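You operate a simulated robot arm through the tools that you are given. There is no shell and no other tool. Be economical: measure what you need, move in short steps, check, and stop when the job is done.

You are at the controls of a simulated robot arm. One attempt, no reset.

Task
Set the divider to 3. Put the ring on the top of the workbench away on the small shelf. Open the middle drawer of the workbench, put the white-band ring in the inside of the middle drawer of the workbench, then shut the drawer. Count the small bright rings on the top of the workbench, then put as many of the inner rings from the top of the workbench on the top of the wash bench. Push the bottom drawer of the workbench shut. Turn the heat knob to 90 degrees. Turn the depth knob to 3 mm. Stack the blue small box from the top of the packing table on top of the brown small box. Take the green-banded sleeve and leave it on the shelf under the packing table. Put the box labelled "Cleaner" from the top of the wash bench on the shelf of the side table and the box marked "Filled" on the top of the workbench. Any order will do.

It is judged by the outcome, as a careful person would: the job done as asked, and still so three seconds after it is handed in. It fails if anything else is knocked over, pushed out of place, dropped, spilled or broken.

Robot
A 6-joint arm with a two-finger parallel gripper on a trunk, on a base that drives. Base frame: it is fixed to the floor where the robot stands at the start and does not move with it; the origin is under the middle of the robot, x ahead of it, y to its left, z up. Units: mm, degrees, N and s.
With the tool pointing down near the work surface it reaches from about 320 to 700 mm from the robot's upright axis, wherever it stands. Its first joint turns from -166.0 to 166.0 degrees. Places, roughly: bottom drawer of the workbench [400, -700, 500]; brown box, grey box [-2000, 500, 1000]; depth knob [500, -3000, 900]; divider [500, -100, 900]; green-banded sleeve [-2000, 250, 1000]; heat knob [400, -1700, 900]; inner ring (4x4x3 cm) [400, 600, 900]; inside of the middle drawer of the workbench [600, -700, 600]; middle drawer of the workbench [500, -700, 700]; ring (6x6x3 cm) [600, 100, 900]; shelf of the side table [700, -1500, 300]; shelf under the packing table [-1300, -2100, 200]; small box [-1250, -2250, 1000]; small bright ring (5x5x2 cm) [500, 300, 900]; small shelf [-4500, -2400, 1000]; top of the wash bench [-2000, 500, 900]; top of the workbench [700, -100, 900]; white-band ring (5x5x2 cm) [500, 600, 900]. Payload 4.1 kg.
The tool frame sits at the grasp point between the pads (the TCP): z along the fingers, y along the line on which they close. The tips reach 23 mm beyond it. Largest opening 94 mm; finger width 38, thickness 10; the body of the gripper, 54 by 96 mm, starts 39 mm behind the TCP.
Orientation is that of the tool frame in the base frame, as a unit quaternion [w, x, y, z]. With the fingers straight down and closing along the base's y, the tool's x points along the base's -x, its y along +y and its z along -z.

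Tools
- The arm moves only by the tool jog_arm. Its argument "steps" is a list of rows, each a list of 7 numbers: the turn, a rotation vector about the base's x, y, z in degrees, then the shift along the base's x, y, z in mm, then the gripper command, from -1 (shut) to 1 (fully open), values between in proportion. In form: [[wx, wy, wz, x, y, z, jaw], ...]. A call has 1 to 8 rows; each row shifts and turns the commanded pose from where the row before left it. Rows are played at 5 a second. More than 50 mm and 8.6 degrees between two rows, or a gripper value outside its range, and nothing of the call is played. A pose out of reach is approached as far as the arm can. The call stops where the force on the tool passes 40 N (or 10 N more than at its start, if that is more) or the arm is blocked; 0.2 s more then pass. Each finger travels about 45 mm/s and halts on what it meets, pressing with about 28 N; the grip force reading is that of the motor and also rises with nothing between the fingers. The clock runs only during rows and for 0.2 s after the last one: add rows that do not move to give the fingers time. The reply holds the time, the measured pose of the TCP, the force on the tool along the base axes, the opening and the grip force, in the units named above and with some noise, with the torque about the TCP (base axes, N m) and any sound that the robot's microphone picked up.
- Cameras (640 x 400 px; columns grow to the right, rows downward): "scene" is now at [18.3, 121.8, 1538.1]; the picture's right is [-0.45, -0.90, 0.00], its down [-0.67, 0.33, -0.66] and it looks along [0.59, -0.30, -0.75] (base axes); focal length 226 px, centre (320, 200). "wrist" rides on the gripper at [86, 16, -75] in the tool frame; the picture's right is [-0.18, 0.98, 0.00], its down [-0.58, -0.11, -0.81] and it looks along [-0.79, -0.15, 0.59] (tool axes); focal length 243 px, centre (320, 200). There is no depth. A picture from a camera that has moved, and an enlarged one, comes with that camera's place and axes in the base frame and with its lens. The place of the scene camera against the robot may be out by one fixed shift of up to 18 mm in any direction.
- snapshot(camera): a new picture of that camera. The clock stands still meanwhile.
- slide_trunk(by): slides the trunk up (or, below 0, down) by that many mm; the arm and the scene camera ride with it, the base frame stays. It gives what a move gives, with no picture.
- steer(legs): drives the robot by 1 to 6 legs, each [ahead, turn to the left] in mm and degrees, along the robot's own axes; the way and the turn of a leg run together, so that a leg with both is an arc; at most 1500 mm and 180 degrees a leg. The arm and the cameras ride along, it lands a little off, and it stops where it bumps. It gives what a move gives.
- aim_head(pan, tilt): turns the head with the scene camera to pan (to the left, within 155 degrees either way) and tilt (down, from -29 to 69), counted from straight ahead of the robot. It gives what a move gives.
- inspect(camera, box): a new picture of the part [left, top, right, bottom] of that camera's present view, enlarged. The clock stands still meanwhile.
- finish_job(): hands the job in; it is judged then, once.

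Go step by step. Nothing tells you exact positions but the pictures and the camera data: compare them with the known pose of the tool, close in by small moves and look again before you grip or let go. The budget is 546 turns and 336 pictures, counting those below and the enlarged ones. Unless the task says otherwise, let go and move clear before handing in.

The tools are called after "Emit:" as name(argument=value, ...) on one line, values as JSON. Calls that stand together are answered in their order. jog_arm: Moves the arm, as the interface text tells. Its arguments: {"type":"object","properties":{"steps":{"type":"array"}},"required":["steps"]} The other tools are called the same way: slide_trunk (by) slides the trunk up or down; steer (legs) drives the base; aim_head (pan, tilt) turns the head that bears the scene camera; snapshot (camera) takes a picture; inspect (camera, box) takes an enlarged picture of a part of a camera's view; finish_job () hands the job in.

At the start:

```text
time: 0.0
tcp_pos: [422.6, -78.3, 1213.0]
tool_rot: [0.0, 0.0, 1.0, 0.0]
contact_force: [-0.5, -0.7, -0.5]
ft_torque: [0.04, -0.02, 0.02]
finger_gap: 93.9
grip_force: 0.1
trunk travel left (down, up): [-500.0, 90.0]
robot x, y, heading: [-1.5, -0.9, 0.0]
head pan, tilt: [-26.5, 48.5]
```

scene: 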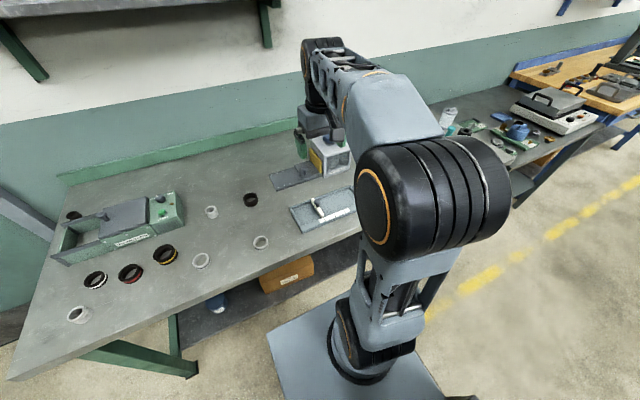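
wrist: 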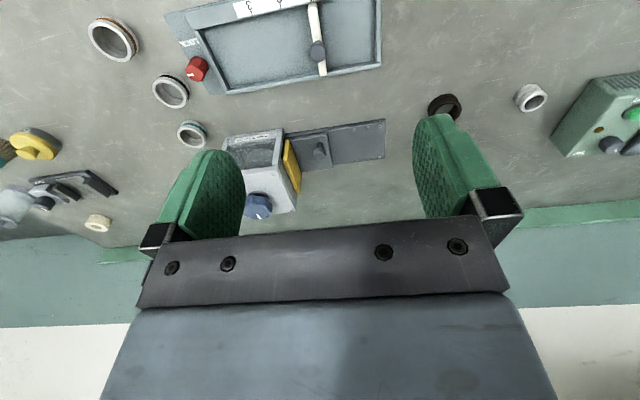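

The workbench is ahead with rings, a divider tray, and devices. I'll look closer at the scene first.

Emit:
inspect(camera="scene", box=[40, 160, 360, 360])

Emit:
inspect(camera="wrist", box=[80, 0, 400, 200])

Emit:
inspect(camera="scene", box=[400, 20, 640, 170])

```text
2.00 times, centred on (200, 260) of scene
camera zoom: at [18.3, 121.8, 1538.1], right [-0.45, -0.9, 0.0], down [-0.67, 0.33, -0.66], along [0.59, -0.3, -0.75], focal length 453 px, centre (560, 80)
```

zoom: 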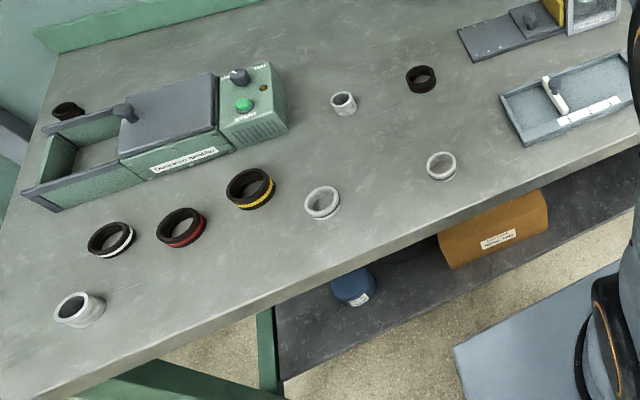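

```text
2.00 times, centred on (240, 100) of wrist
camera zoom: at [335.8, -61.4, 1287.9], right [0.18, 0.98, 0.0], down [0.58, -0.11, 0.81], along [0.79, -0.15, -0.59], focal length 485 px, centre (480, 400)
```

zoom: 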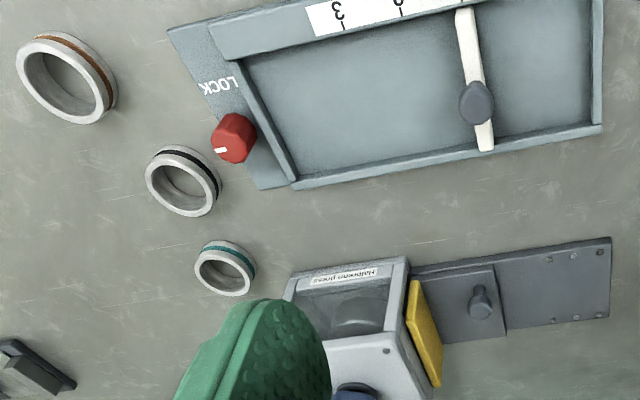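

```text
2.67 times, centred on (520, 95) of scene
camera zoom: at [18.3, 121.8, 1538.1], right [-0.45, -0.9, 0.0], down [-0.67, 0.33, -0.66], along [0.59, -0.3, -0.75], focal length 604 px, centre (-213, 480)
```

zoom: 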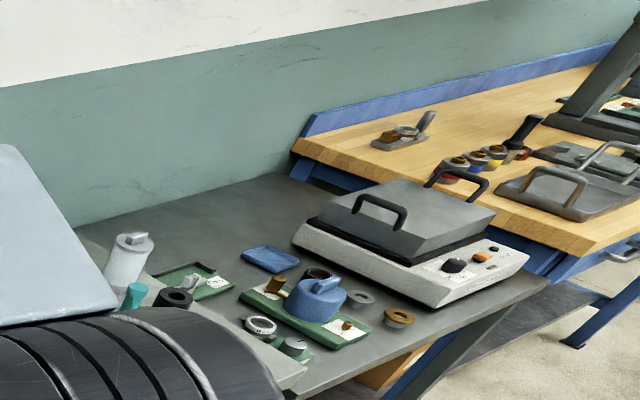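

I need clearer views of all of the workbench; I'll aim the head to the left and then right.

Emit:
aim_head(pan=15, tilt=45)

Emit:
snapshot(camera="scene")

Emit:
inspect(camera="scene", box=[160, 120, 480, 320])

Emit:
aim_head(pan=-70, tilt=40)

Emit:
snapshot(camera="scene")

```text
time: 1.1
tcp_pos: [422.7, -78.6, 1213.0]
tool_rot: [0.0, 0.0, 1.0, 0.0]
contact_force: [-0.7, -0.9, -0.1]
ft_torque: [-0.03, 0.0, 0.01]
finger_gap: 93.9
grip_force: 0.0
trunk travel left (down, up): [-500.0, 90.0]
robot x, y, heading: [0.8, -1.8, 0.1]
head pan, tilt: [15.0, 45.0]
```

```text
330 pictures are left
camera scene: at [26.7, 177.7, 1543.0], right [0.26, -0.97, 0.0], down [-0.68, -0.18, -0.71], along [0.68, 0.18, -0.71], focal length 226 px, centre (320, 200)
```

scene: 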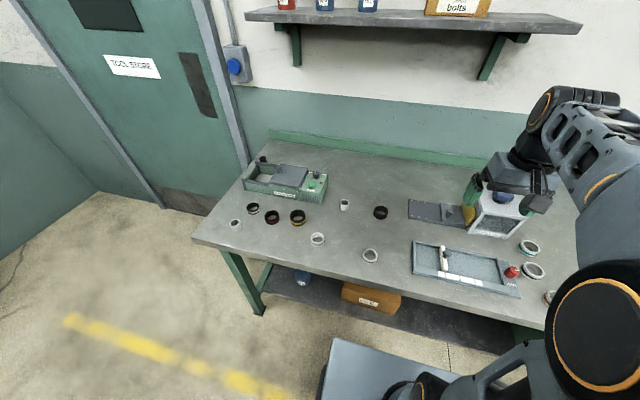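

```text
2.00 times, centred on (320, 220) of scene
camera zoom: at [26.7, 177.7, 1543.0], right [0.26, -0.97, 0.0], down [-0.68, -0.18, -0.71], along [0.68, 0.18, -0.71], focal length 453 px, centre (320, 160)
```

zoom: 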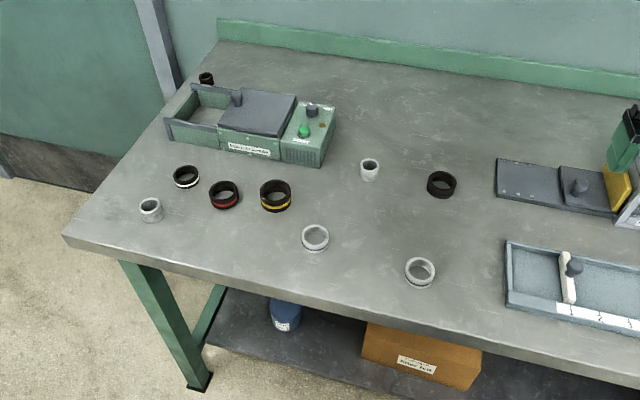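

```text
time: 2.7
tcp_pos: [423.3, -79.6, 1212.1]
tool_rot: [0.0, 0.0, 1.0, 0.0]
contact_force: [-0.4, -0.5, -0.1]
ft_torque: [0.03, -0.02, -0.01]
finger_gap: 94.0
grip_force: 0.0
trunk travel left (down, up): [-500.0, 90.0]
robot x, y, heading: [-0.1, 1.6, 0.1]
head pan, tilt: [-70.0, 40.0]
```

```text
328 pictures are left
camera scene: at [-22.7, 76.9, 1550.2], right [-0.94, -0.34, 0.0], down [-0.22, 0.6, -0.77], along [0.26, -0.72, -0.64], focal length 226 px, centre (320, 200)
```

scene: 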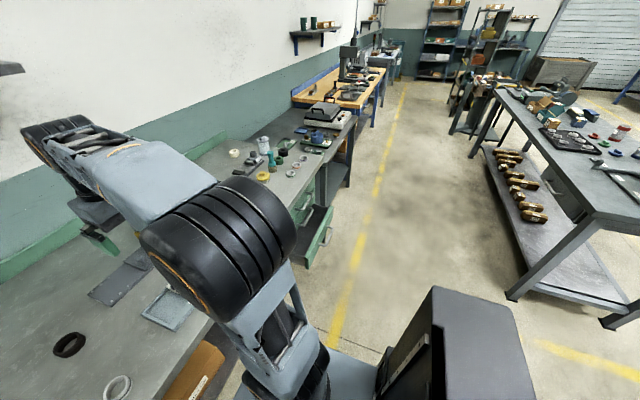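

Emit:
inspect(camera="scene", box=[200, 80, 400, 280])

Emit:
inspect(camera="scene", box=[280, 0, 640, 225])

Emit:
aim_head(pan=-150, tilt=20)

Emit:
snapshot(camera="scene")

Emit:
aim_head(pan=150, tilt=20)

Emit:
snapshot(camera="scene")

```text
2.00 times, centred on (300, 180) of scene
camera zoom: at [-22.7, 76.9, 1550.2], right [-0.94, -0.34, 0.0], down [-0.22, 0.6, -0.77], along [0.26, -0.72, -0.64], focal length 453 px, centre (360, 240)
```

zoom: 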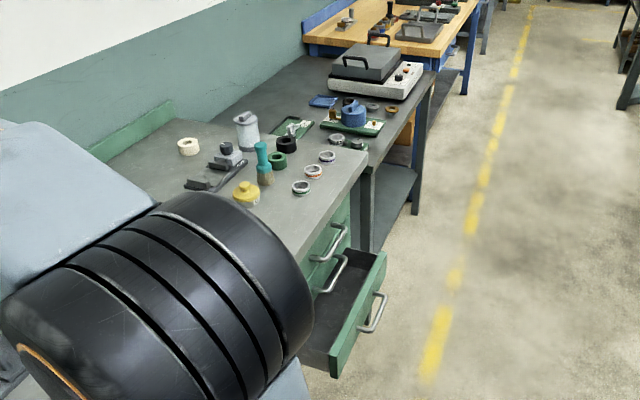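

```text
1.78 times, centred on (460, 112) of scene
camera zoom: at [-22.7, 76.9, 1550.2], right [-0.94, -0.34, 0.0], down [-0.22, 0.6, -0.77], along [0.26, -0.72, -0.64], focal length 402 px, centre (71, 356)
```

zoom: 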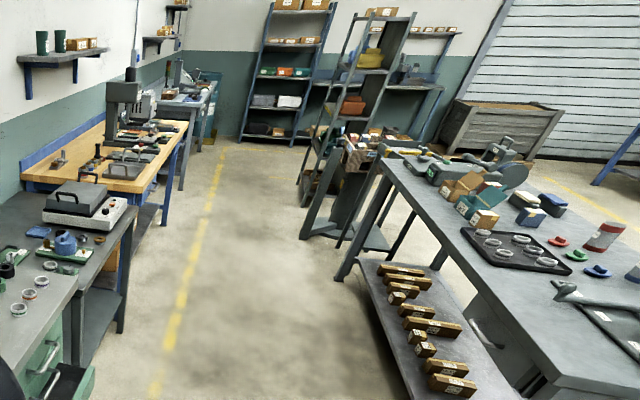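

```text
time: 4.2
tcp_pos: [423.0, -79.5, 1212.6]
tool_rot: [-0.001, 0.001, 1.0, 0.001]
contact_force: [-0.8, -0.5, 0.3]
ft_torque: [0.01, 0.01, 0.0]
finger_gap: 94.1
grip_force: 0.0
trunk travel left (down, up): [-500.0, 90.0]
robot x, y, heading: [-1.9, -1.3, -0.2]
head pan, tilt: [-150.0, 20.0]
```

```text
325 pictures are left
camera scene: at [-132.4, 110.1, 1581.6], right [-0.5, 0.87, 0.0], down [0.3, 0.17, -0.94], along [-0.81, -0.47, -0.34], focal length 226 px, centre (320, 200)
```

scene: 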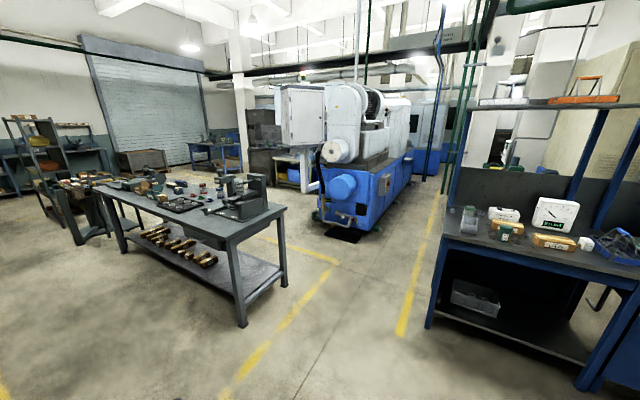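

```text
time: 8.3
tcp_pos: [422.0, -79.7, 1213.8]
tool_rot: [0.001, 0.0, 1.0, 0.0]
contact_force: [0.4, 0.4, 0.8]
ft_torque: [-0.01, 0.02, -0.01]
finger_gap: 93.8
grip_force: 0.1
trunk travel left (down, up): [-500.0, 90.0]
robot x, y, heading: [1.8, 0.8, 0.1]
head pan, tilt: [150.0, 20.0]
```

```text
324 pictures are left
camera scene: at [-132.5, 203.3, 1581.6], right [0.5, 0.87, 0.0], down [0.3, -0.17, -0.94], along [-0.81, 0.47, -0.34], focal length 226 px, centre (320, 200)
```

scene: 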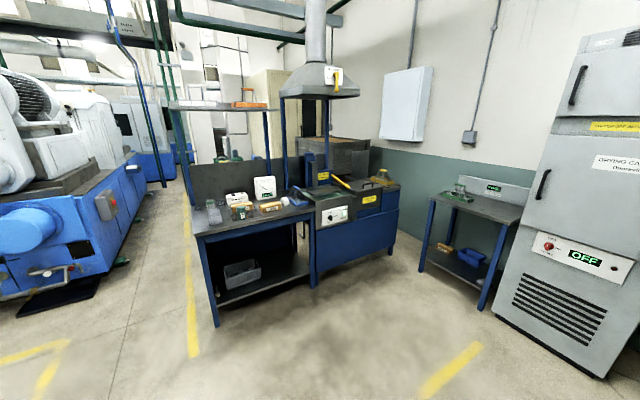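

I'll use the wrist camera, pulling back a bit, to see the divider.

Emit:
jog_arm(steps=[[0, 0, 0, -50, 0, 0, 1], [0, 0, 0, -40, 0, 0, 1], [0, 8, 0, 0, 0, 0, 1], [0, 8, 0, 0, 0, 0, 1]])

Emit:
snapshot(camera="wrist")

Emit:
aim_head(pan=-20, tilt=60)

Emit:
snapshot(camera="scene")

```text
time: 9.3
tcp_pos: [332.1, -77.9, 1211.6]
tool_rot: [-0.141, 0.0, 0.99, 0.0]
contact_force: [-0.3, -0.1, -0.4]
ft_torque: [-0.02, 0.02, 0.02]
finger_gap: 94.0
grip_force: 0.1
trunk travel left (down, up): [-500.0, 90.0]
robot x, y, heading: [0.2, 2.8, -0.1]
head pan, tilt: [150.0, 20.0]
```

```text
323 pictures are left
camera wrist: at [269.9, -60.7, 1308.5], right [0.18, 0.98, -0.05], down [0.78, -0.11, 0.61], along [0.6, -0.15, -0.79], focal length 243 px, centre (320, 200)
```

wrist: 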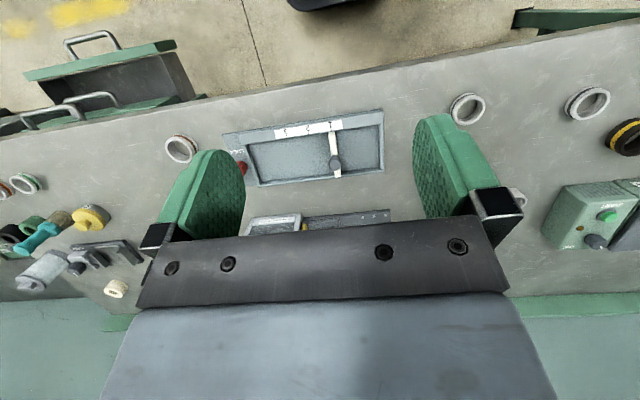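

```text
time: 11.9
tcp_pos: [331.7, -77.7, 1212.3]
tool_rot: [-0.139, 0.0, 0.99, 0.001]
contact_force: [0.1, 0.7, 0.0]
ft_torque: [0.02, 0.03, -0.02]
finger_gap: 94.1
grip_force: 0.1
trunk travel left (down, up): [-500.0, 90.0]
robot x, y, heading: [0.5, 3.3, 0.1]
head pan, tilt: [-20.0, 60.0]
```

```text
322 pictures are left
camera scene: at [10.8, 134.0, 1523.5], right [-0.34, -0.94, 0.0], down [-0.81, 0.3, -0.5], along [0.47, -0.17, -0.87], focal length 226 px, centre (320, 200)
```

scene: 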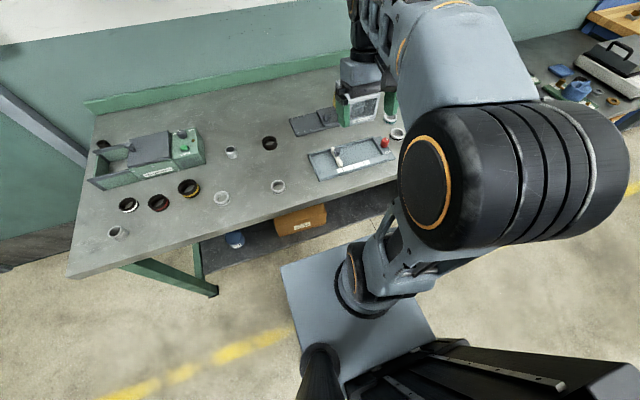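

Emit:
inspect(camera="wrist", box=[210, 90, 410, 215])

Emit:
inspect(camera="scene", box=[290, 80, 430, 190])

Emit:
inspect(camera="wrist", box=[0, 120, 240, 300])

```text
3.20 times, centred on (310, 152) of wrist
camera zoom: at [269.4, -60.7, 1308.3], right [0.18, 0.98, -0.05], down [0.78, -0.11, 0.62], along [0.6, -0.15, -0.79], focal length 776 px, centre (352, 352)
```

zoom: 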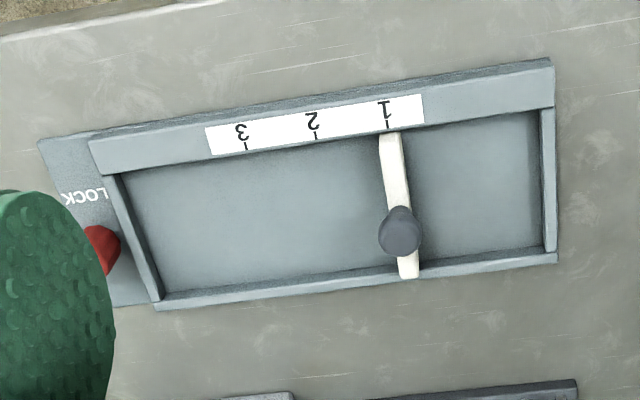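

```text
3.64 times, centred on (360, 135) of scene
camera zoom: at [10.8, 134.0, 1523.5], right [-0.34, -0.94, 0.0], down [-0.81, 0.3, -0.5], along [0.47, -0.17, -0.87], focal length 823 px, centre (174, 436)
```

zoom: 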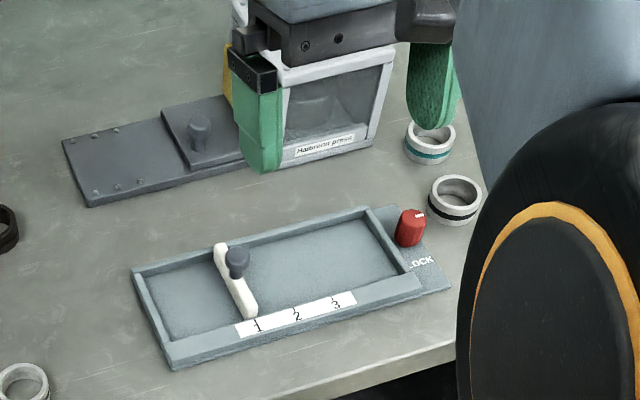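

```text
2.22 times, centred on (120, 210) of wrist
camera zoom: at [269.4, -60.7, 1308.3], right [0.18, 0.98, -0.05], down [0.78, -0.11, 0.62], along [0.6, -0.15, -0.79], focal length 539 px, centre (764, 178)
```

zoom: 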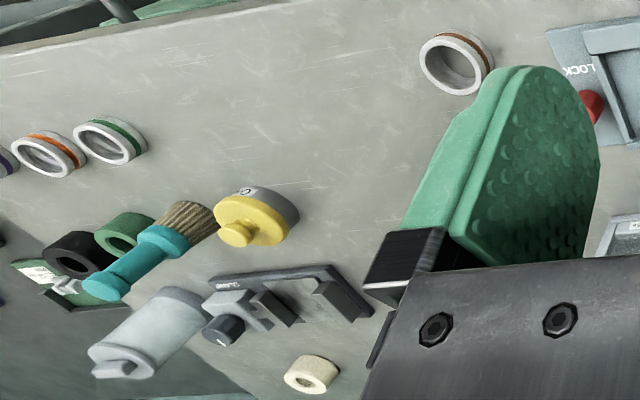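

The divider knob is at about (481, -93), top z≈916, marks 1→3 spaced ~41 mm toward -y. I'll approach above it, fingers half open.

Emit:
jog_arm(steps=[[0, -8, 0, 40, 0, -20, 0.5], [0, -8, 0, 40, -5, -40, 0], [0, 0, 0, 40, -5, -40, 0], [0, 0, 0, 29, -5, -40, 0], [0, 0, 0, 0, 0, -45, 0], [0, 0, 0, 0, 0, -45, 0], [0, 0, 0, 0, 0, -20, 0]])

Emit:
snapshot(camera="wrist")

Emit:
inspect(camera="scene", box=[290, 80, 430, 190])

```text
refused: row 2 steps farther than a row can; nothing moved
```

```text
318 pictures are left
camera wrist: at [269.4, -60.7, 1308.3], right [0.18, 0.98, -0.05], down [0.78, -0.11, 0.62], along [0.6, -0.15, -0.79], focal length 243 px, centre (320, 200)
```

wrist: 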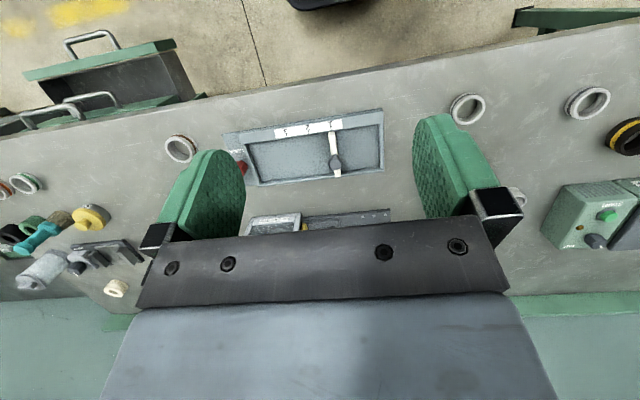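

```text
3.64 times, centred on (360, 135) of scene
camera zoom: at [10.8, 134.0, 1523.5], right [-0.34, -0.94, 0.0], down [-0.81, 0.3, -0.5], along [0.47, -0.17, -0.87], focal length 823 px, centre (174, 436)
```

zoom: 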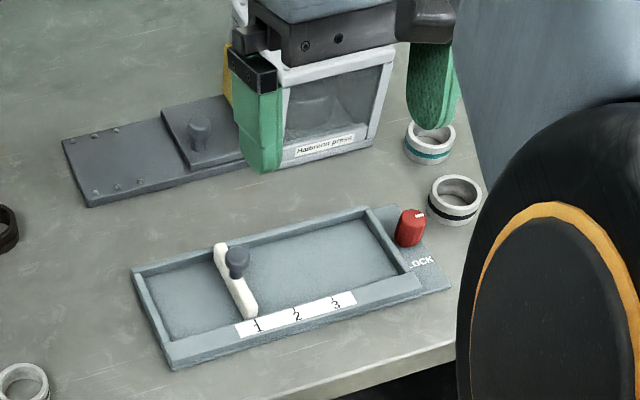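

Steps were too long; redoing with shorter ones.

Emit:
jog_arm(steps=[[0, -8, 0, 40, 0, -20, 0.5], [0, -8, 0, 37, -5, -30, 0], [0, 0, 0, 36, -5, -30, 0], [0, 0, 0, 36, -5, -30, 0], [0, 0, 0, 0, 0, -48, 0], [0, 0, 0, 0, 0, -48, 0], [0, 0, 0, 0, 0, -46, 0]])

Emit:
snapshot(camera="wrist")

Emit:
inspect(camera="scene", box=[290, 80, 430, 190])

```text
time: 13.5
tcp_pos: [484.2, -91.7, 963.7]
tool_rot: [0.0, 0.0, 1.0, 0.0]
contact_force: [0.7, 0.1, 0.5]
ft_torque: [0.03, -0.01, -0.04]
finger_gap: 46.7
grip_force: 0.0
trunk travel left (down, up): [-500.0, 90.0]
robot x, y, heading: [-3.6, 4.3, -0.2]
head pan, tilt: [-20.0, 60.0]
```

```text
316 pictures are left
camera wrist: at [397.8, -74.3, 1037.9], right [0.18, 0.98, 0.0], down [0.58, -0.11, 0.81], along [0.79, -0.15, -0.59], focal length 243 px, centre (320, 200)
```

wrist: 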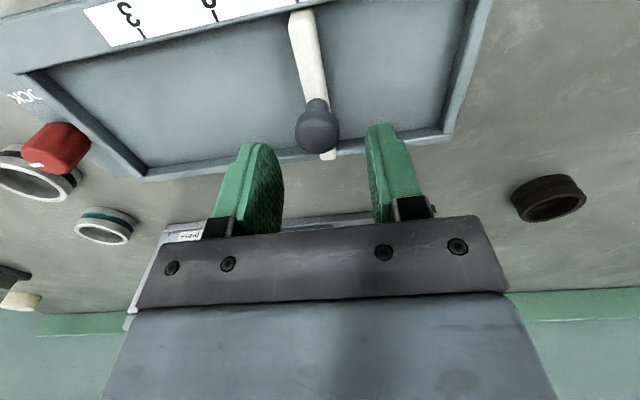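

```text
3.64 times, centred on (360, 135) of scene
camera zoom: at [11.3, 133.9, 1523.6], right [-0.34, -0.94, 0.0], down [-0.81, 0.3, -0.5], along [0.47, -0.17, -0.87], focal length 823 px, centre (174, 436)
```

zoom: 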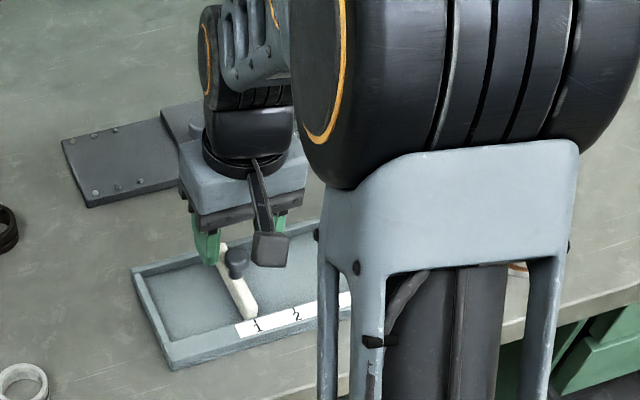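

Emit:
jog_arm(steps=[[0, 0, 0, 7, -2, -30, 0], [0, 0, 0, 0, 0, -26, 0], [0, 0, 0, 0, 0, 0, -1], [0, 0, 0, 0, 0, 0, -1]])

Emit:
snapshot(camera="wrist")

```text
time: 14.5
tcp_pos: [490.4, -93.1, 909.0]
tool_rot: [0.002, -0.001, 1.0, 0.0]
contact_force: [-7.2, 8.3, 21.4]
ft_torque: [0.5, 1.36, -0.24]
finger_gap: 23.5
grip_force: 40.3
trunk travel left (down, up): [-500.0, 90.0]
robot x, y, heading: [-3.4, -2.9, 0.2]
head pan, tilt: [-20.0, 60.0]
stopped in row 4: the force on the tool passed its limit (the readings are from after the stop); the commanded pose is now the measured one
```

```text
314 pictures are left
camera wrist: at [402.8, -75.7, 983.4], right [0.18, 0.98, 0.0], down [0.58, -0.11, 0.81], along [0.8, -0.15, -0.59], focal length 243 px, centre (320, 200)
```

wrist: 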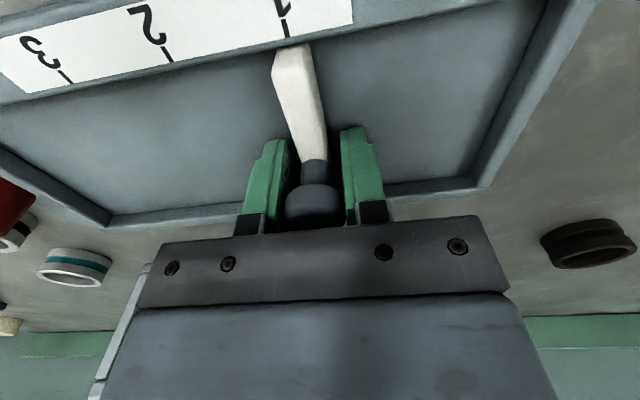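

Knob gripped at 23.5 mm. Slide -y in small steps.

Emit:
jog_arm(steps=[[0, 0, 0, 0, 0, 3, -1], [0, 0, 0, 0, -10, 0, -1], [0, 0, 0, 0, -10, 0, -1]])

Emit:
snapshot(camera="wrist")

```text
time: 15.2
tcp_pos: [490.1, -99.7, 909.4]
tool_rot: [0.0, -0.002, 1.0, 0.002]
contact_force: [-4.1, 13.1, 3.2]
ft_torque: [0.3, -0.7, -0.17]
finger_gap: 23.3
grip_force: 45.1
trunk travel left (down, up): [-500.0, 90.0]
robot x, y, heading: [1.6, 1.3, 0.8]
head pan, tilt: [-20.0, 60.0]
stopped in row 3: the force on the tool passed its limit (the readings are from after the stop); the commanded pose is now the measured one
```

```text
313 pictures are left
camera wrist: at [403.1, -83.6, 984.0], right [0.18, 0.98, 0.01], down [0.58, -0.11, 0.81], along [0.79, -0.14, -0.59], focal length 243 px, centre (320, 200)
```

wrist: 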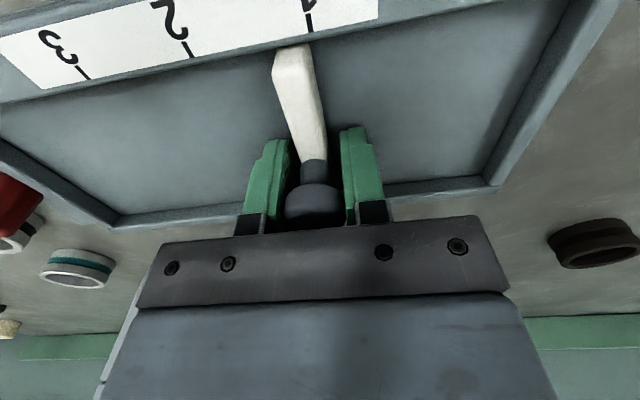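

Emit:
jog_arm(steps=[[0, 0, 0, 0, -4, 0, -1], [0, 0, 0, 0, -4, 0, -1]])

Emit:
inspect(camera="wrist", box=[0, 0, 400, 250])

```text
time: 15.8
tcp_pos: [490.8, -110.3, 909.3]
tool_rot: [0.0, -0.003, 1.0, 0.002]
contact_force: [-2.3, 14.8, 1.8]
ft_torque: [-0.19, 0.21, 0.08]
finger_gap: 23.2
grip_force: 44.5
trunk travel left (down, up): [-500.0, 90.0]
robot x, y, heading: [-1.8, -2.8, 0.8]
head pan, tilt: [-20.0, 60.0]
```

```text
1.60 times, centred on (200, 125) of wrist
camera zoom: at [403.2, -93.3, 984.0], right [0.18, 0.98, 0.0], down [0.58, -0.11, 0.81], along [0.79, -0.14, -0.59], focal length 388 px, centre (512, 320)
```

zoom: 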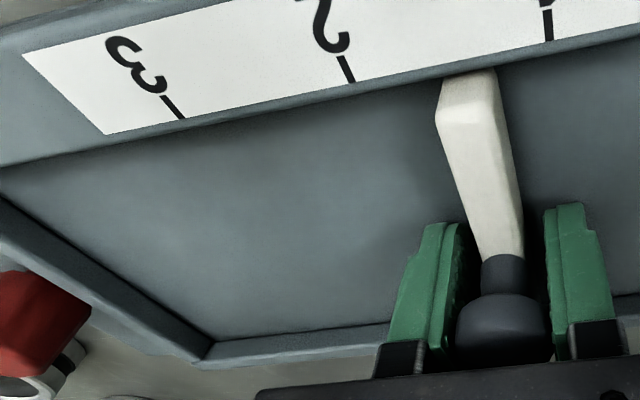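

Emit:
jog_arm(steps=[[0, 0, 0, 0, -5, 0, -1], [0, 0, 0, 0, -5, 0, -1], [0, 0, 0, 0, -5, 0, -1], [0, 0, 0, 0, -5, 0, -1], [0, 0, 0, 0, -5, 0, -1], [0, 0, 0, 0, -5, 0, -1]])

Emit:
inspect(camera="wrist", box=[0, 0, 400, 250])

```text
time: 17.2
tcp_pos: [489.4, -140.1, 910.0]
tool_rot: [0.0, -0.003, 1.0, 0.001]
contact_force: [-5.1, 16.6, -1.3]
ft_torque: [-0.31, 1.13, 0.0]
finger_gap: 23.2
grip_force: 44.4
trunk travel left (down, up): [-500.0, 90.0]
robot x, y, heading: [-2.5, 4.8, 0.5]
head pan, tilt: [-20.0, 60.0]
```

```text
1.60 times, centred on (200, 125) of wrist
camera zoom: at [403.2, -123.4, 984.1], right [0.18, 0.98, 0.0], down [0.58, -0.11, 0.81], along [0.79, -0.14, -0.59], focal length 388 px, centre (512, 320)
```

zoom: 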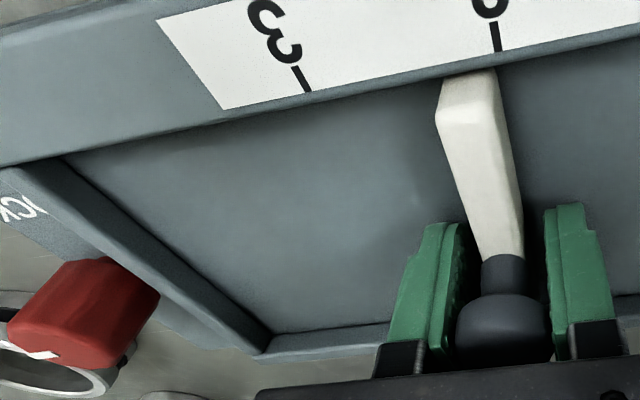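

Emit:
jog_arm(steps=[[0, 0, 0, 0, -5, 0, -1], [0, 0, 0, 0, -5, 0, -1], [0, 0, 0, 0, -5, 0, -1], [0, 0, 0, 0, -5, 0, -1], [0, 0, 0, 0, -5, 0, -1], [0, 0, 0, 0, -5, 0, -1]])

Emit:
inspect(camera="wrist", box=[160, 0, 480, 200])

```text
time: 18.6
tcp_pos: [490.0, -170.5, 908.9]
tool_rot: [0.0, -0.001, 1.0, 0.001]
contact_force: [-8.3, 16.4, -1.3]
ft_torque: [-0.38, 0.97, 0.04]
finger_gap: 23.4
grip_force: 44.8
trunk travel left (down, up): [-500.0, 90.0]
robot x, y, heading: [-2.8, -0.7, 0.5]
head pan, tilt: [-20.0, 60.0]
```

```text
2.00 times, centred on (320, 100) of wrist
camera zoom: at [403.2, -153.2, 984.0], right [0.18, 0.98, 0.0], down [0.58, -0.11, 0.81], along [0.79, -0.14, -0.59], focal length 485 px, centre (320, 400)
```

zoom: 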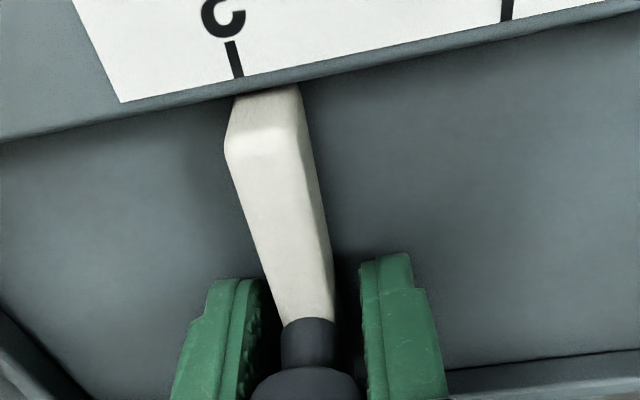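

Emit:
jog_arm(steps=[[0, 0, 0, 0, -3, 0, -1], [0, 0, 0, 0, -2, 0, -1], [0, 0, 0, 0, 0, 0, -1]])

Emit:
inspect(camera="wrist", box=[160, 0, 480, 200])

```text
time: 19.4
tcp_pos: [489.8, -172.4, 909.7]
tool_rot: [0.001, -0.002, 1.0, 0.001]
contact_force: [-6.4, 24.1, -3.5]
ft_torque: [-0.51, -0.6, -0.19]
finger_gap: 23.1
grip_force: 45.2
trunk travel left (down, up): [-500.0, 90.0]
robot x, y, heading: [-3.4, 0.9, 0.9]
head pan, tilt: [-20.0, 60.0]
```

```text
2.00 times, centred on (320, 100) of wrist
camera zoom: at [403.2, -156.1, 983.9], right [0.18, 0.98, 0.0], down [0.58, -0.11, 0.81], along [0.79, -0.14, -0.59], focal length 485 px, centre (320, 400)
```

zoom: 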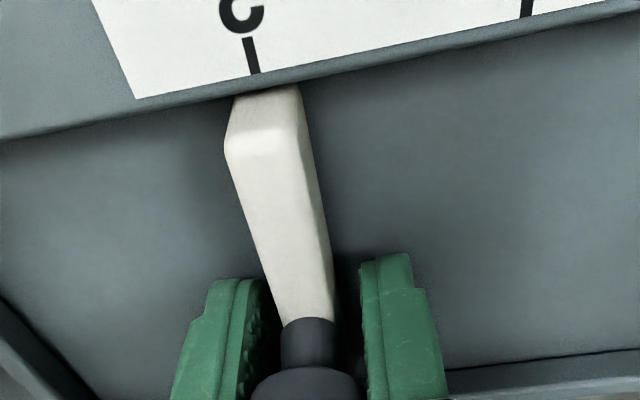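

Emit:
jog_arm(steps=[[0, 0, 0, 0, -2, 0, -1], [0, 0, 0, 0, -2, 0, -1], [0, 0, 0, 0, 0, 0, -1]])

Emit:
inspect(camera="wrist", box=[160, 0, 480, 200])

```text
time: 19.9
tcp_pos: [488.4, -171.9, 908.7]
tool_rot: [-0.001, -0.003, 1.0, 0.004]
contact_force: [-4.5, 18.7, 5.5]
ft_torque: [-0.73, -0.73, -0.49]
finger_gap: 23.3
grip_force: 45.1
trunk travel left (down, up): [-500.0, 90.0]
robot x, y, heading: [-1.4, -0.2, 0.8]
head pan, tilt: [-20.0, 60.0]
stopped in row 2: the force on the tool passed its limit (the readings are from after the stop); the commanded pose is now the measured one
```

```text
2.00 times, centred on (320, 100) of wrist
camera zoom: at [403.3, -156.5, 984.2], right [0.18, 0.98, 0.01], down [0.58, -0.11, 0.8], along [0.79, -0.14, -0.59], focal length 485 px, centre (320, 400)
```

zoom: 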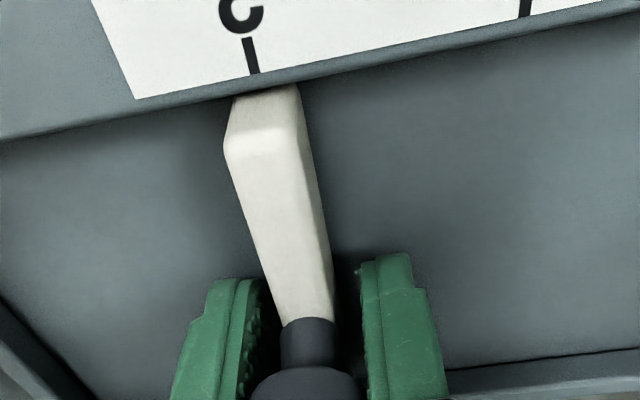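

The bar hit its end stop at the 3 mark. Release and lift, then check it stays.

Emit:
jog_arm(steps=[[0, 0, 0, 0, 1, 0, 0], [0, 0, 0, 0, 0, 0, 0], [0, 0, 0, 0, 0, 40, 0], [0, 0, 0, 0, 0, 50, 0], [0, 0, 0, -30, 0, 40, 0], [0, 8, 0, -40, 0, 30, 0.5], [0, 8, 0, -40, 0, 30, 1]])

Emit:
snapshot(camera="wrist")

Emit:
inspect(camera="wrist", box=[220, 0, 420, 125])

```text
time: 21.5
tcp_pos: [380.2, -175.4, 1097.2]
tool_rot: [-0.139, -0.003, 0.99, 0.004]
contact_force: [0.6, 0.0, -0.3]
ft_torque: [0.0, 0.0, -0.01]
finger_gap: 94.0
grip_force: 0.1
trunk travel left (down, up): [-500.0, 90.0]
robot x, y, heading: [4.1, 1.1, 0.4]
head pan, tilt: [-20.0, 60.0]
```

```text
307 pictures are left
camera wrist: at [317.5, -158.7, 1193.4], right [0.17, 0.98, -0.04], down [0.78, -0.11, 0.61], along [0.6, -0.14, -0.79], focal length 243 px, centre (320, 200)
```

wrist: 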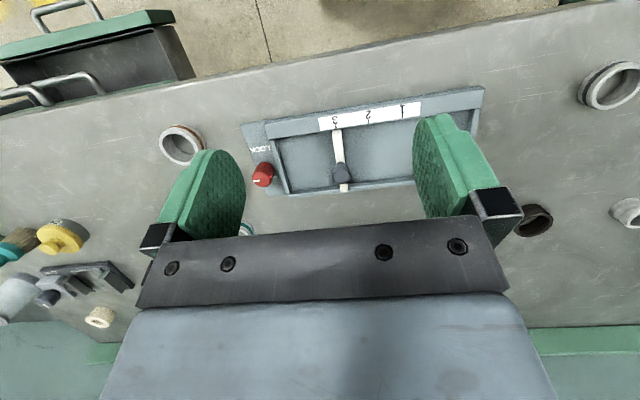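

```text
3.20 times, centred on (320, 62) of wrist
camera zoom: at [317.5, -158.7, 1193.4], right [0.17, 0.98, -0.04], down [0.78, -0.11, 0.61], along [0.6, -0.14, -0.79], focal length 776 px, centre (320, 640)
```

zoom: 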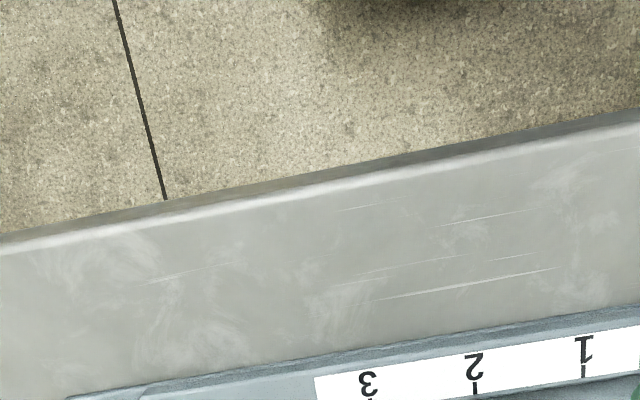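

Emit:
inspect(camera="wrist", box=[230, 70, 430, 200])

Emit:
inspect(camera="wrist", box=[0, 120, 250, 300])

```text
3.08 times, centred on (330, 135) of wrist
camera zoom: at [317.5, -158.7, 1193.4], right [0.17, 0.98, -0.04], down [0.78, -0.11, 0.61], along [0.6, -0.14, -0.79], focal length 746 px, centre (289, 400)
```

zoom: 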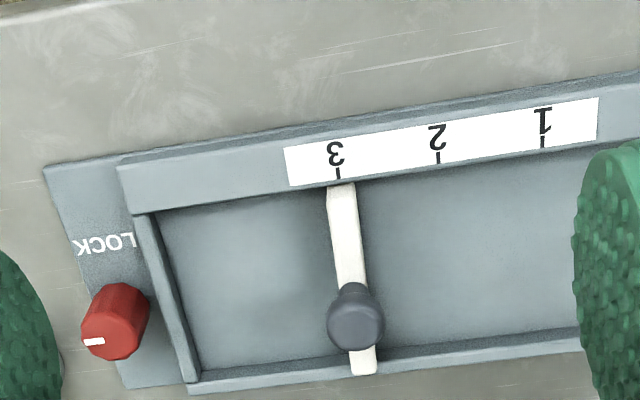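

```text
2.22 times, centred on (125, 210) of wrist
camera zoom: at [317.5, -158.7, 1193.4], right [0.17, 0.98, -0.04], down [0.78, -0.11, 0.61], along [0.6, -0.14, -0.79], focal length 539 px, centre (753, 178)
```

zoom: 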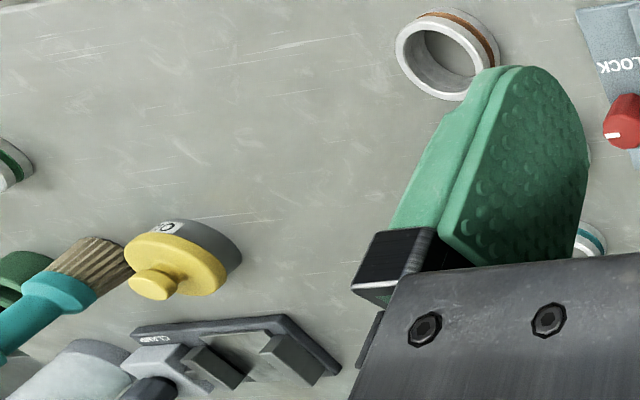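

Divider reads 3. Now a straight-down survey with the wrist camera to sort out ring types and sizes.

Emit:
jog_arm(steps=[[0, 8.5, 0, 0, 20, 40, 1], [0, 8.5, 0, 0, 20, 40, 1], [0, 8.5, 0, 0, 20, 40, 1], [0, 8.5, 0, 0, 20, 40, 1]])

Emit:
snapshot(camera="wrist")

```text
time: 22.5
tcp_pos: [344.1, -104.3, 1149.7]
tool_rot: [-0.423, -0.001, 0.906, 0.004]
contact_force: [0.3, -1.3, -0.3]
ft_torque: [-0.02, 0.0, -0.03]
finger_gap: 94.0
grip_force: 0.1
out of reach, approached as far as the arm can: row 3, 4
trunk travel left (down, up): [-500.0, 90.0]
robot x, y, heading: [0.9, 0.0, 0.6]
head pan, tilt: [-20.0, 60.0]
```

```text
303 pictures are left
camera wrist: at [345.1, -87.8, 1264.8], right [0.12, 0.98, -0.13], down [0.99, -0.11, 0.07], along [0.06, -0.14, -0.99], focal length 243 px, centre (320, 200)
```

wrist: 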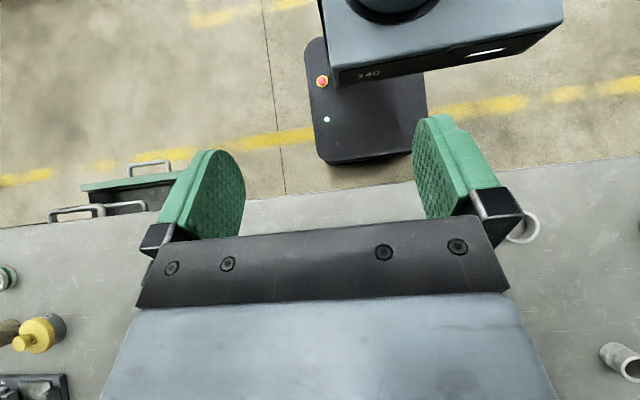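

Wrist view is blocked by the gripper; the scene camera zooms well. I'll raise/fold the arm aside left and look at ring details with the scene camera.

Emit:
aim_head(pan=10, tilt=50)

Emit:
snapshot(camera="scene")

Emit:
inspect(camera="scene", box=[300, 180, 400, 243])

Emit:
inspect(camera="scene", box=[210, 140, 310, 203])

```text
time: 23.5
tcp_pos: [345.4, -104.4, 1150.1]
tool_rot: [-0.421, -0.001, 0.907, 0.005]
contact_force: [0.8, 0.3, -0.2]
ft_torque: [0.0, 0.01, 0.01]
finger_gap: 94.0
grip_force: 0.1
trunk travel left (down, up): [-500.0, 90.0]
robot x, y, heading: [-1.6, 3.1, 0.4]
head pan, tilt: [10.0, 50.0]
```

```text
302 pictures are left
camera scene: at [22.0, 171.0, 1536.0], right [0.18, -0.98, 0.0], down [-0.75, -0.14, -0.64], along [0.63, 0.12, -0.77], focal length 226 px, centre (320, 200)
```

scene: 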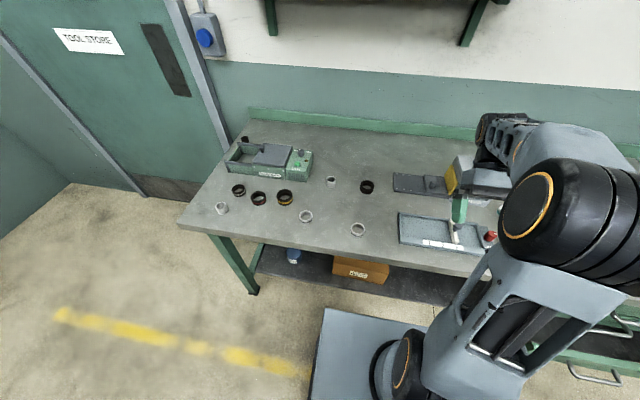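

```text
6.35 times, centred on (350, 212) of scene
camera zoom: at [22.0, 171.0, 1536.0], right [0.18, -0.98, 0.0], down [-0.75, -0.14, -0.64], along [0.63, 0.12, -0.77], focal length 1438 px, centre (130, 127)
```

zoom: 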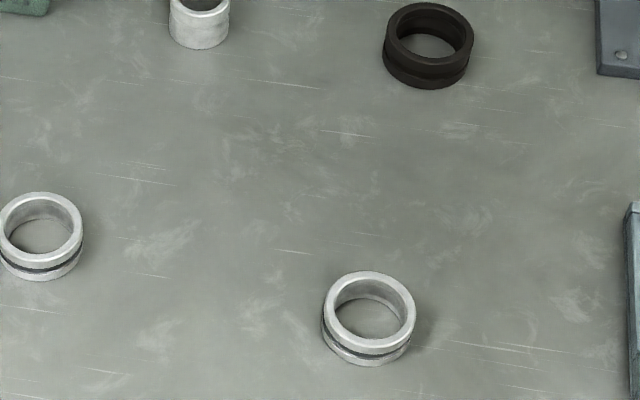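

```text
6.35 times, centred on (260, 172) of scene
camera zoom: at [22.0, 171.0, 1536.0], right [0.18, -0.98, 0.0], down [-0.75, -0.14, -0.64], along [0.63, 0.12, -0.77], focal length 1438 px, centre (701, 381)
```

zoom: 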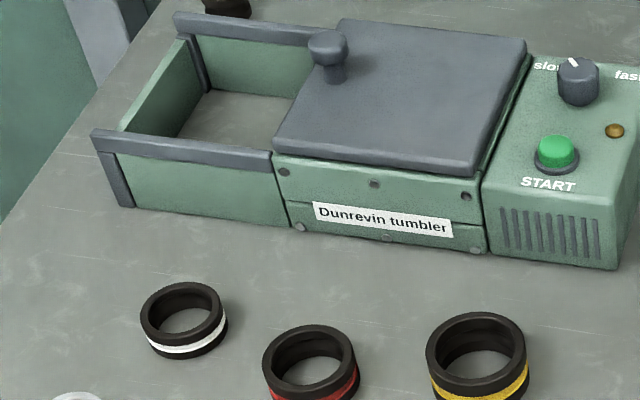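

All bright rings carry a groove/band; the two near ones are 50 mm. Next I'll back off, go to the drawer end, and look there.

Emit:
jog_arm(steps=[[0, -8.5, 0, 0, 0, 20, 1], [0, -8.5, 0, 0, 0, 20, 1], [0, -8.5, 0, 0, 0, 20, 1], [0, -8.5, 0, 0, 0, 20, 0]])

Emit:
steer(legs=[[-350, 0], [0, -90], [700, 0], [0, 90]])

Emit:
aim_head(pan=0, tilt=40)

Emit:
snapshot(camera="scene")

```text
time: 24.5
tcp_pos: [342.1, -103.4, 1230.8]
tool_rot: [-0.138, -0.003, 0.99, 0.004]
contact_force: [0.2, -0.2, -0.3]
ft_torque: [-0.01, 0.01, -0.02]
finger_gap: 59.1
grip_force: 0.0
trunk travel left (down, up): [-500.0, 90.0]
robot x, y, heading: [-2.4, 0.6, 0.8]
head pan, tilt: [10.0, 50.0]
```

```text
time: 37.9
tcp_pos: [5.0, -823.3, 1229.9]
tool_rot: [-0.14, -0.001, 0.99, 0.004]
contact_force: [-0.1, 0.0, 0.3]
ft_torque: [0.04, 0.04, 0.02]
finger_gap: 47.2
grip_force: 0.1
trunk travel left (down, up): [-500.0, 90.0]
robot x, y, heading: [-341.6, -718.9, 0.4]
head pan, tilt: [10.0, 50.0]
```

```text
time: 38.6
tcp_pos: [4.7, -822.8, 1231.5]
tool_rot: [-0.139, -0.001, 0.99, 0.005]
contact_force: [0.1, -0.4, -0.5]
ft_torque: [0.02, -0.01, -0.01]
finger_gap: 47.1
grip_force: 0.1
trunk travel left (down, up): [-500.0, 90.0]
robot x, y, heading: [-337.2, -716.7, 0.4]
head pan, tilt: [0.0, 40.0]
```

```text
299 pictures are left
camera scene: at [-306.0, -561.2, 1550.2], right [0.01, -1.0, 0.0], down [-0.64, -0.01, -0.77], along [0.77, 0.01, -0.64], focal length 226 px, centre (320, 200)
```

scene: 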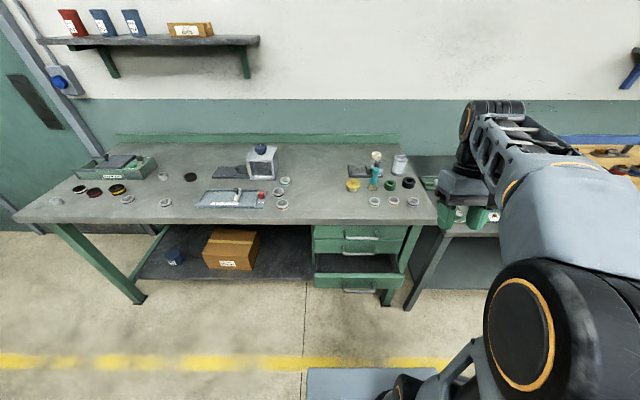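

Emit:
inspect(camera="scene", box=[260, 140, 440, 220])

Emit:
inspect(camera="scene", box=[40, 140, 240, 220])

Emit:
inspect(camera="scene", box=[290, 200, 440, 310])

```text
3.56 times, centred on (350, 180) of scene
camera zoom: at [-306.0, -561.2, 1550.2], right [0.01, -1.0, 0.0], down [-0.64, -0.01, -0.77], along [0.77, 0.01, -0.64], focal length 805 px, centre (213, 271)
```

zoom: 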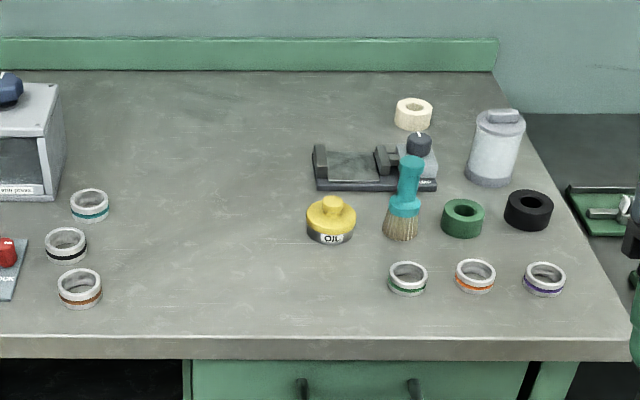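

```text
3.20 times, centred on (140, 180) of scene
camera zoom: at [-306.0, -561.2, 1550.2], right [0.01, -1.0, 0.0], down [-0.64, -0.01, -0.77], along [0.77, 0.01, -0.64], focal length 724 px, centre (896, 264)
```

zoom: 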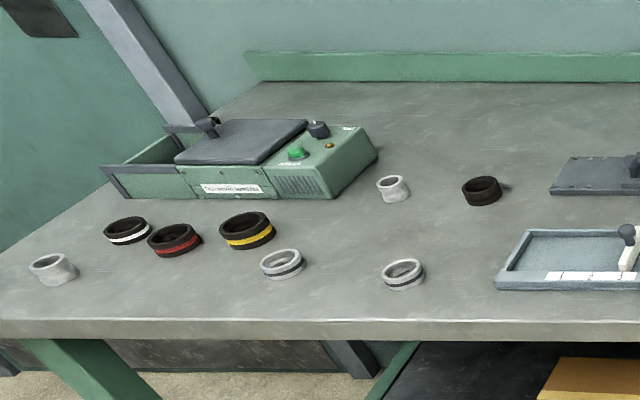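

```text
3.64 times, centred on (365, 255) of scene
camera zoom: at [-306.0, -561.2, 1550.2], right [0.01, -1.0, 0.0], down [-0.64, -0.01, -0.77], along [0.77, 0.01, -0.64], focal length 823 px, centre (156, 0)
```

zoom: 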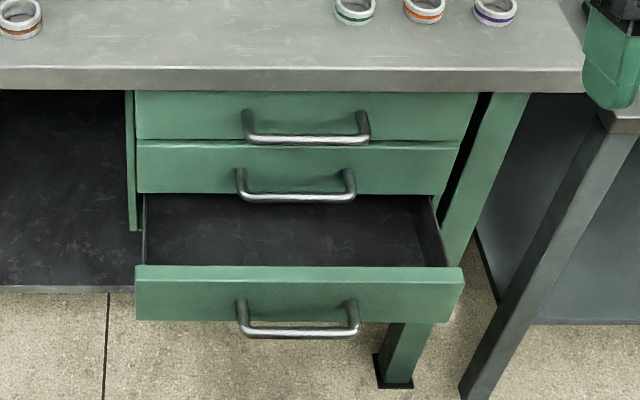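

Emit:
inspect(camera="scene", box=[365, 190, 425, 215])

Emit:
inspect(camera="scene", box=[265, 170, 325, 215])

Emit:
inspect(camera="scene", box=[110, 165, 210, 215])

Emit:
inspect(camera="scene", box=[40, 140, 120, 215])

```text
10.67 times, centred on (395, 202) of scene
camera zoom: at [-306.0, -561.2, 1550.2], right [0.01, -1.0, 0.0], down [-0.64, -0.01, -0.77], along [0.77, 0.01, -0.64], focal length 2415 px, centre (-480, 173)
```

zoom: 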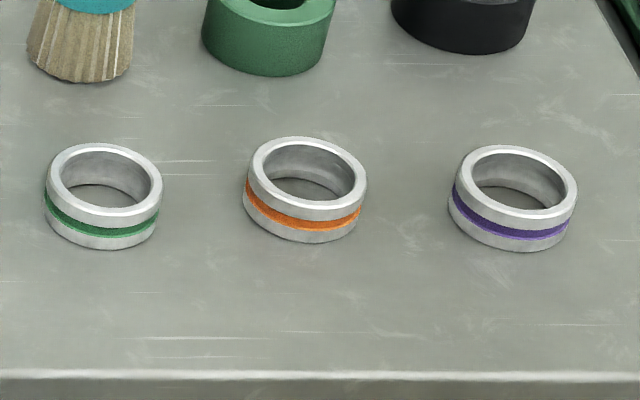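

```text
8.89 times, centred on (295, 192) of scene
camera zoom: at [-306.0, -561.2, 1550.2], right [0.01, -1.0, 0.0], down [-0.64, -0.01, -0.77], along [0.77, 0.01, -0.64], focal length 2012 px, centre (542, 267)
```

zoom: 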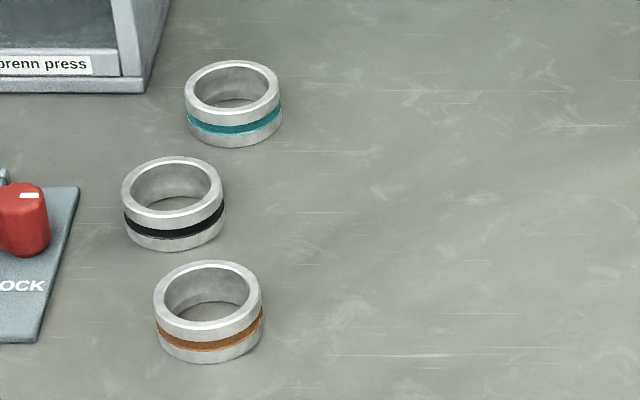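

```text
6.40 times, centred on (160, 190) of scene
camera zoom: at [-306.0, -561.2, 1550.2], right [0.01, -1.0, 0.0], down [-0.64, -0.01, -0.77], along [0.77, 0.01, -0.64], focal length 1449 px, centre (1344, 264)
```

zoom: 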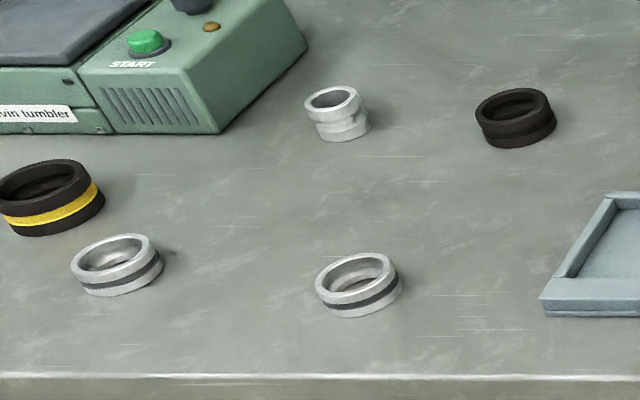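

```text
5.33 times, centred on (80, 178) of scene
camera zoom: at [-306.0, -561.2, 1550.2], right [0.01, -1.0, 0.0], down [-0.64, -0.01, -0.77], along [0.77, 0.01, -0.64], focal length 1208 px, centre (1600, 320)
```

zoom: 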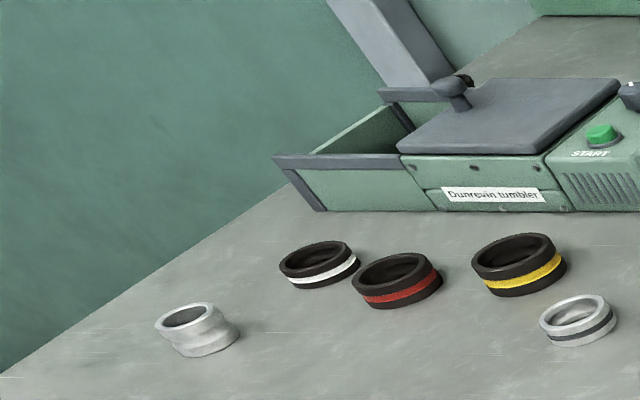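

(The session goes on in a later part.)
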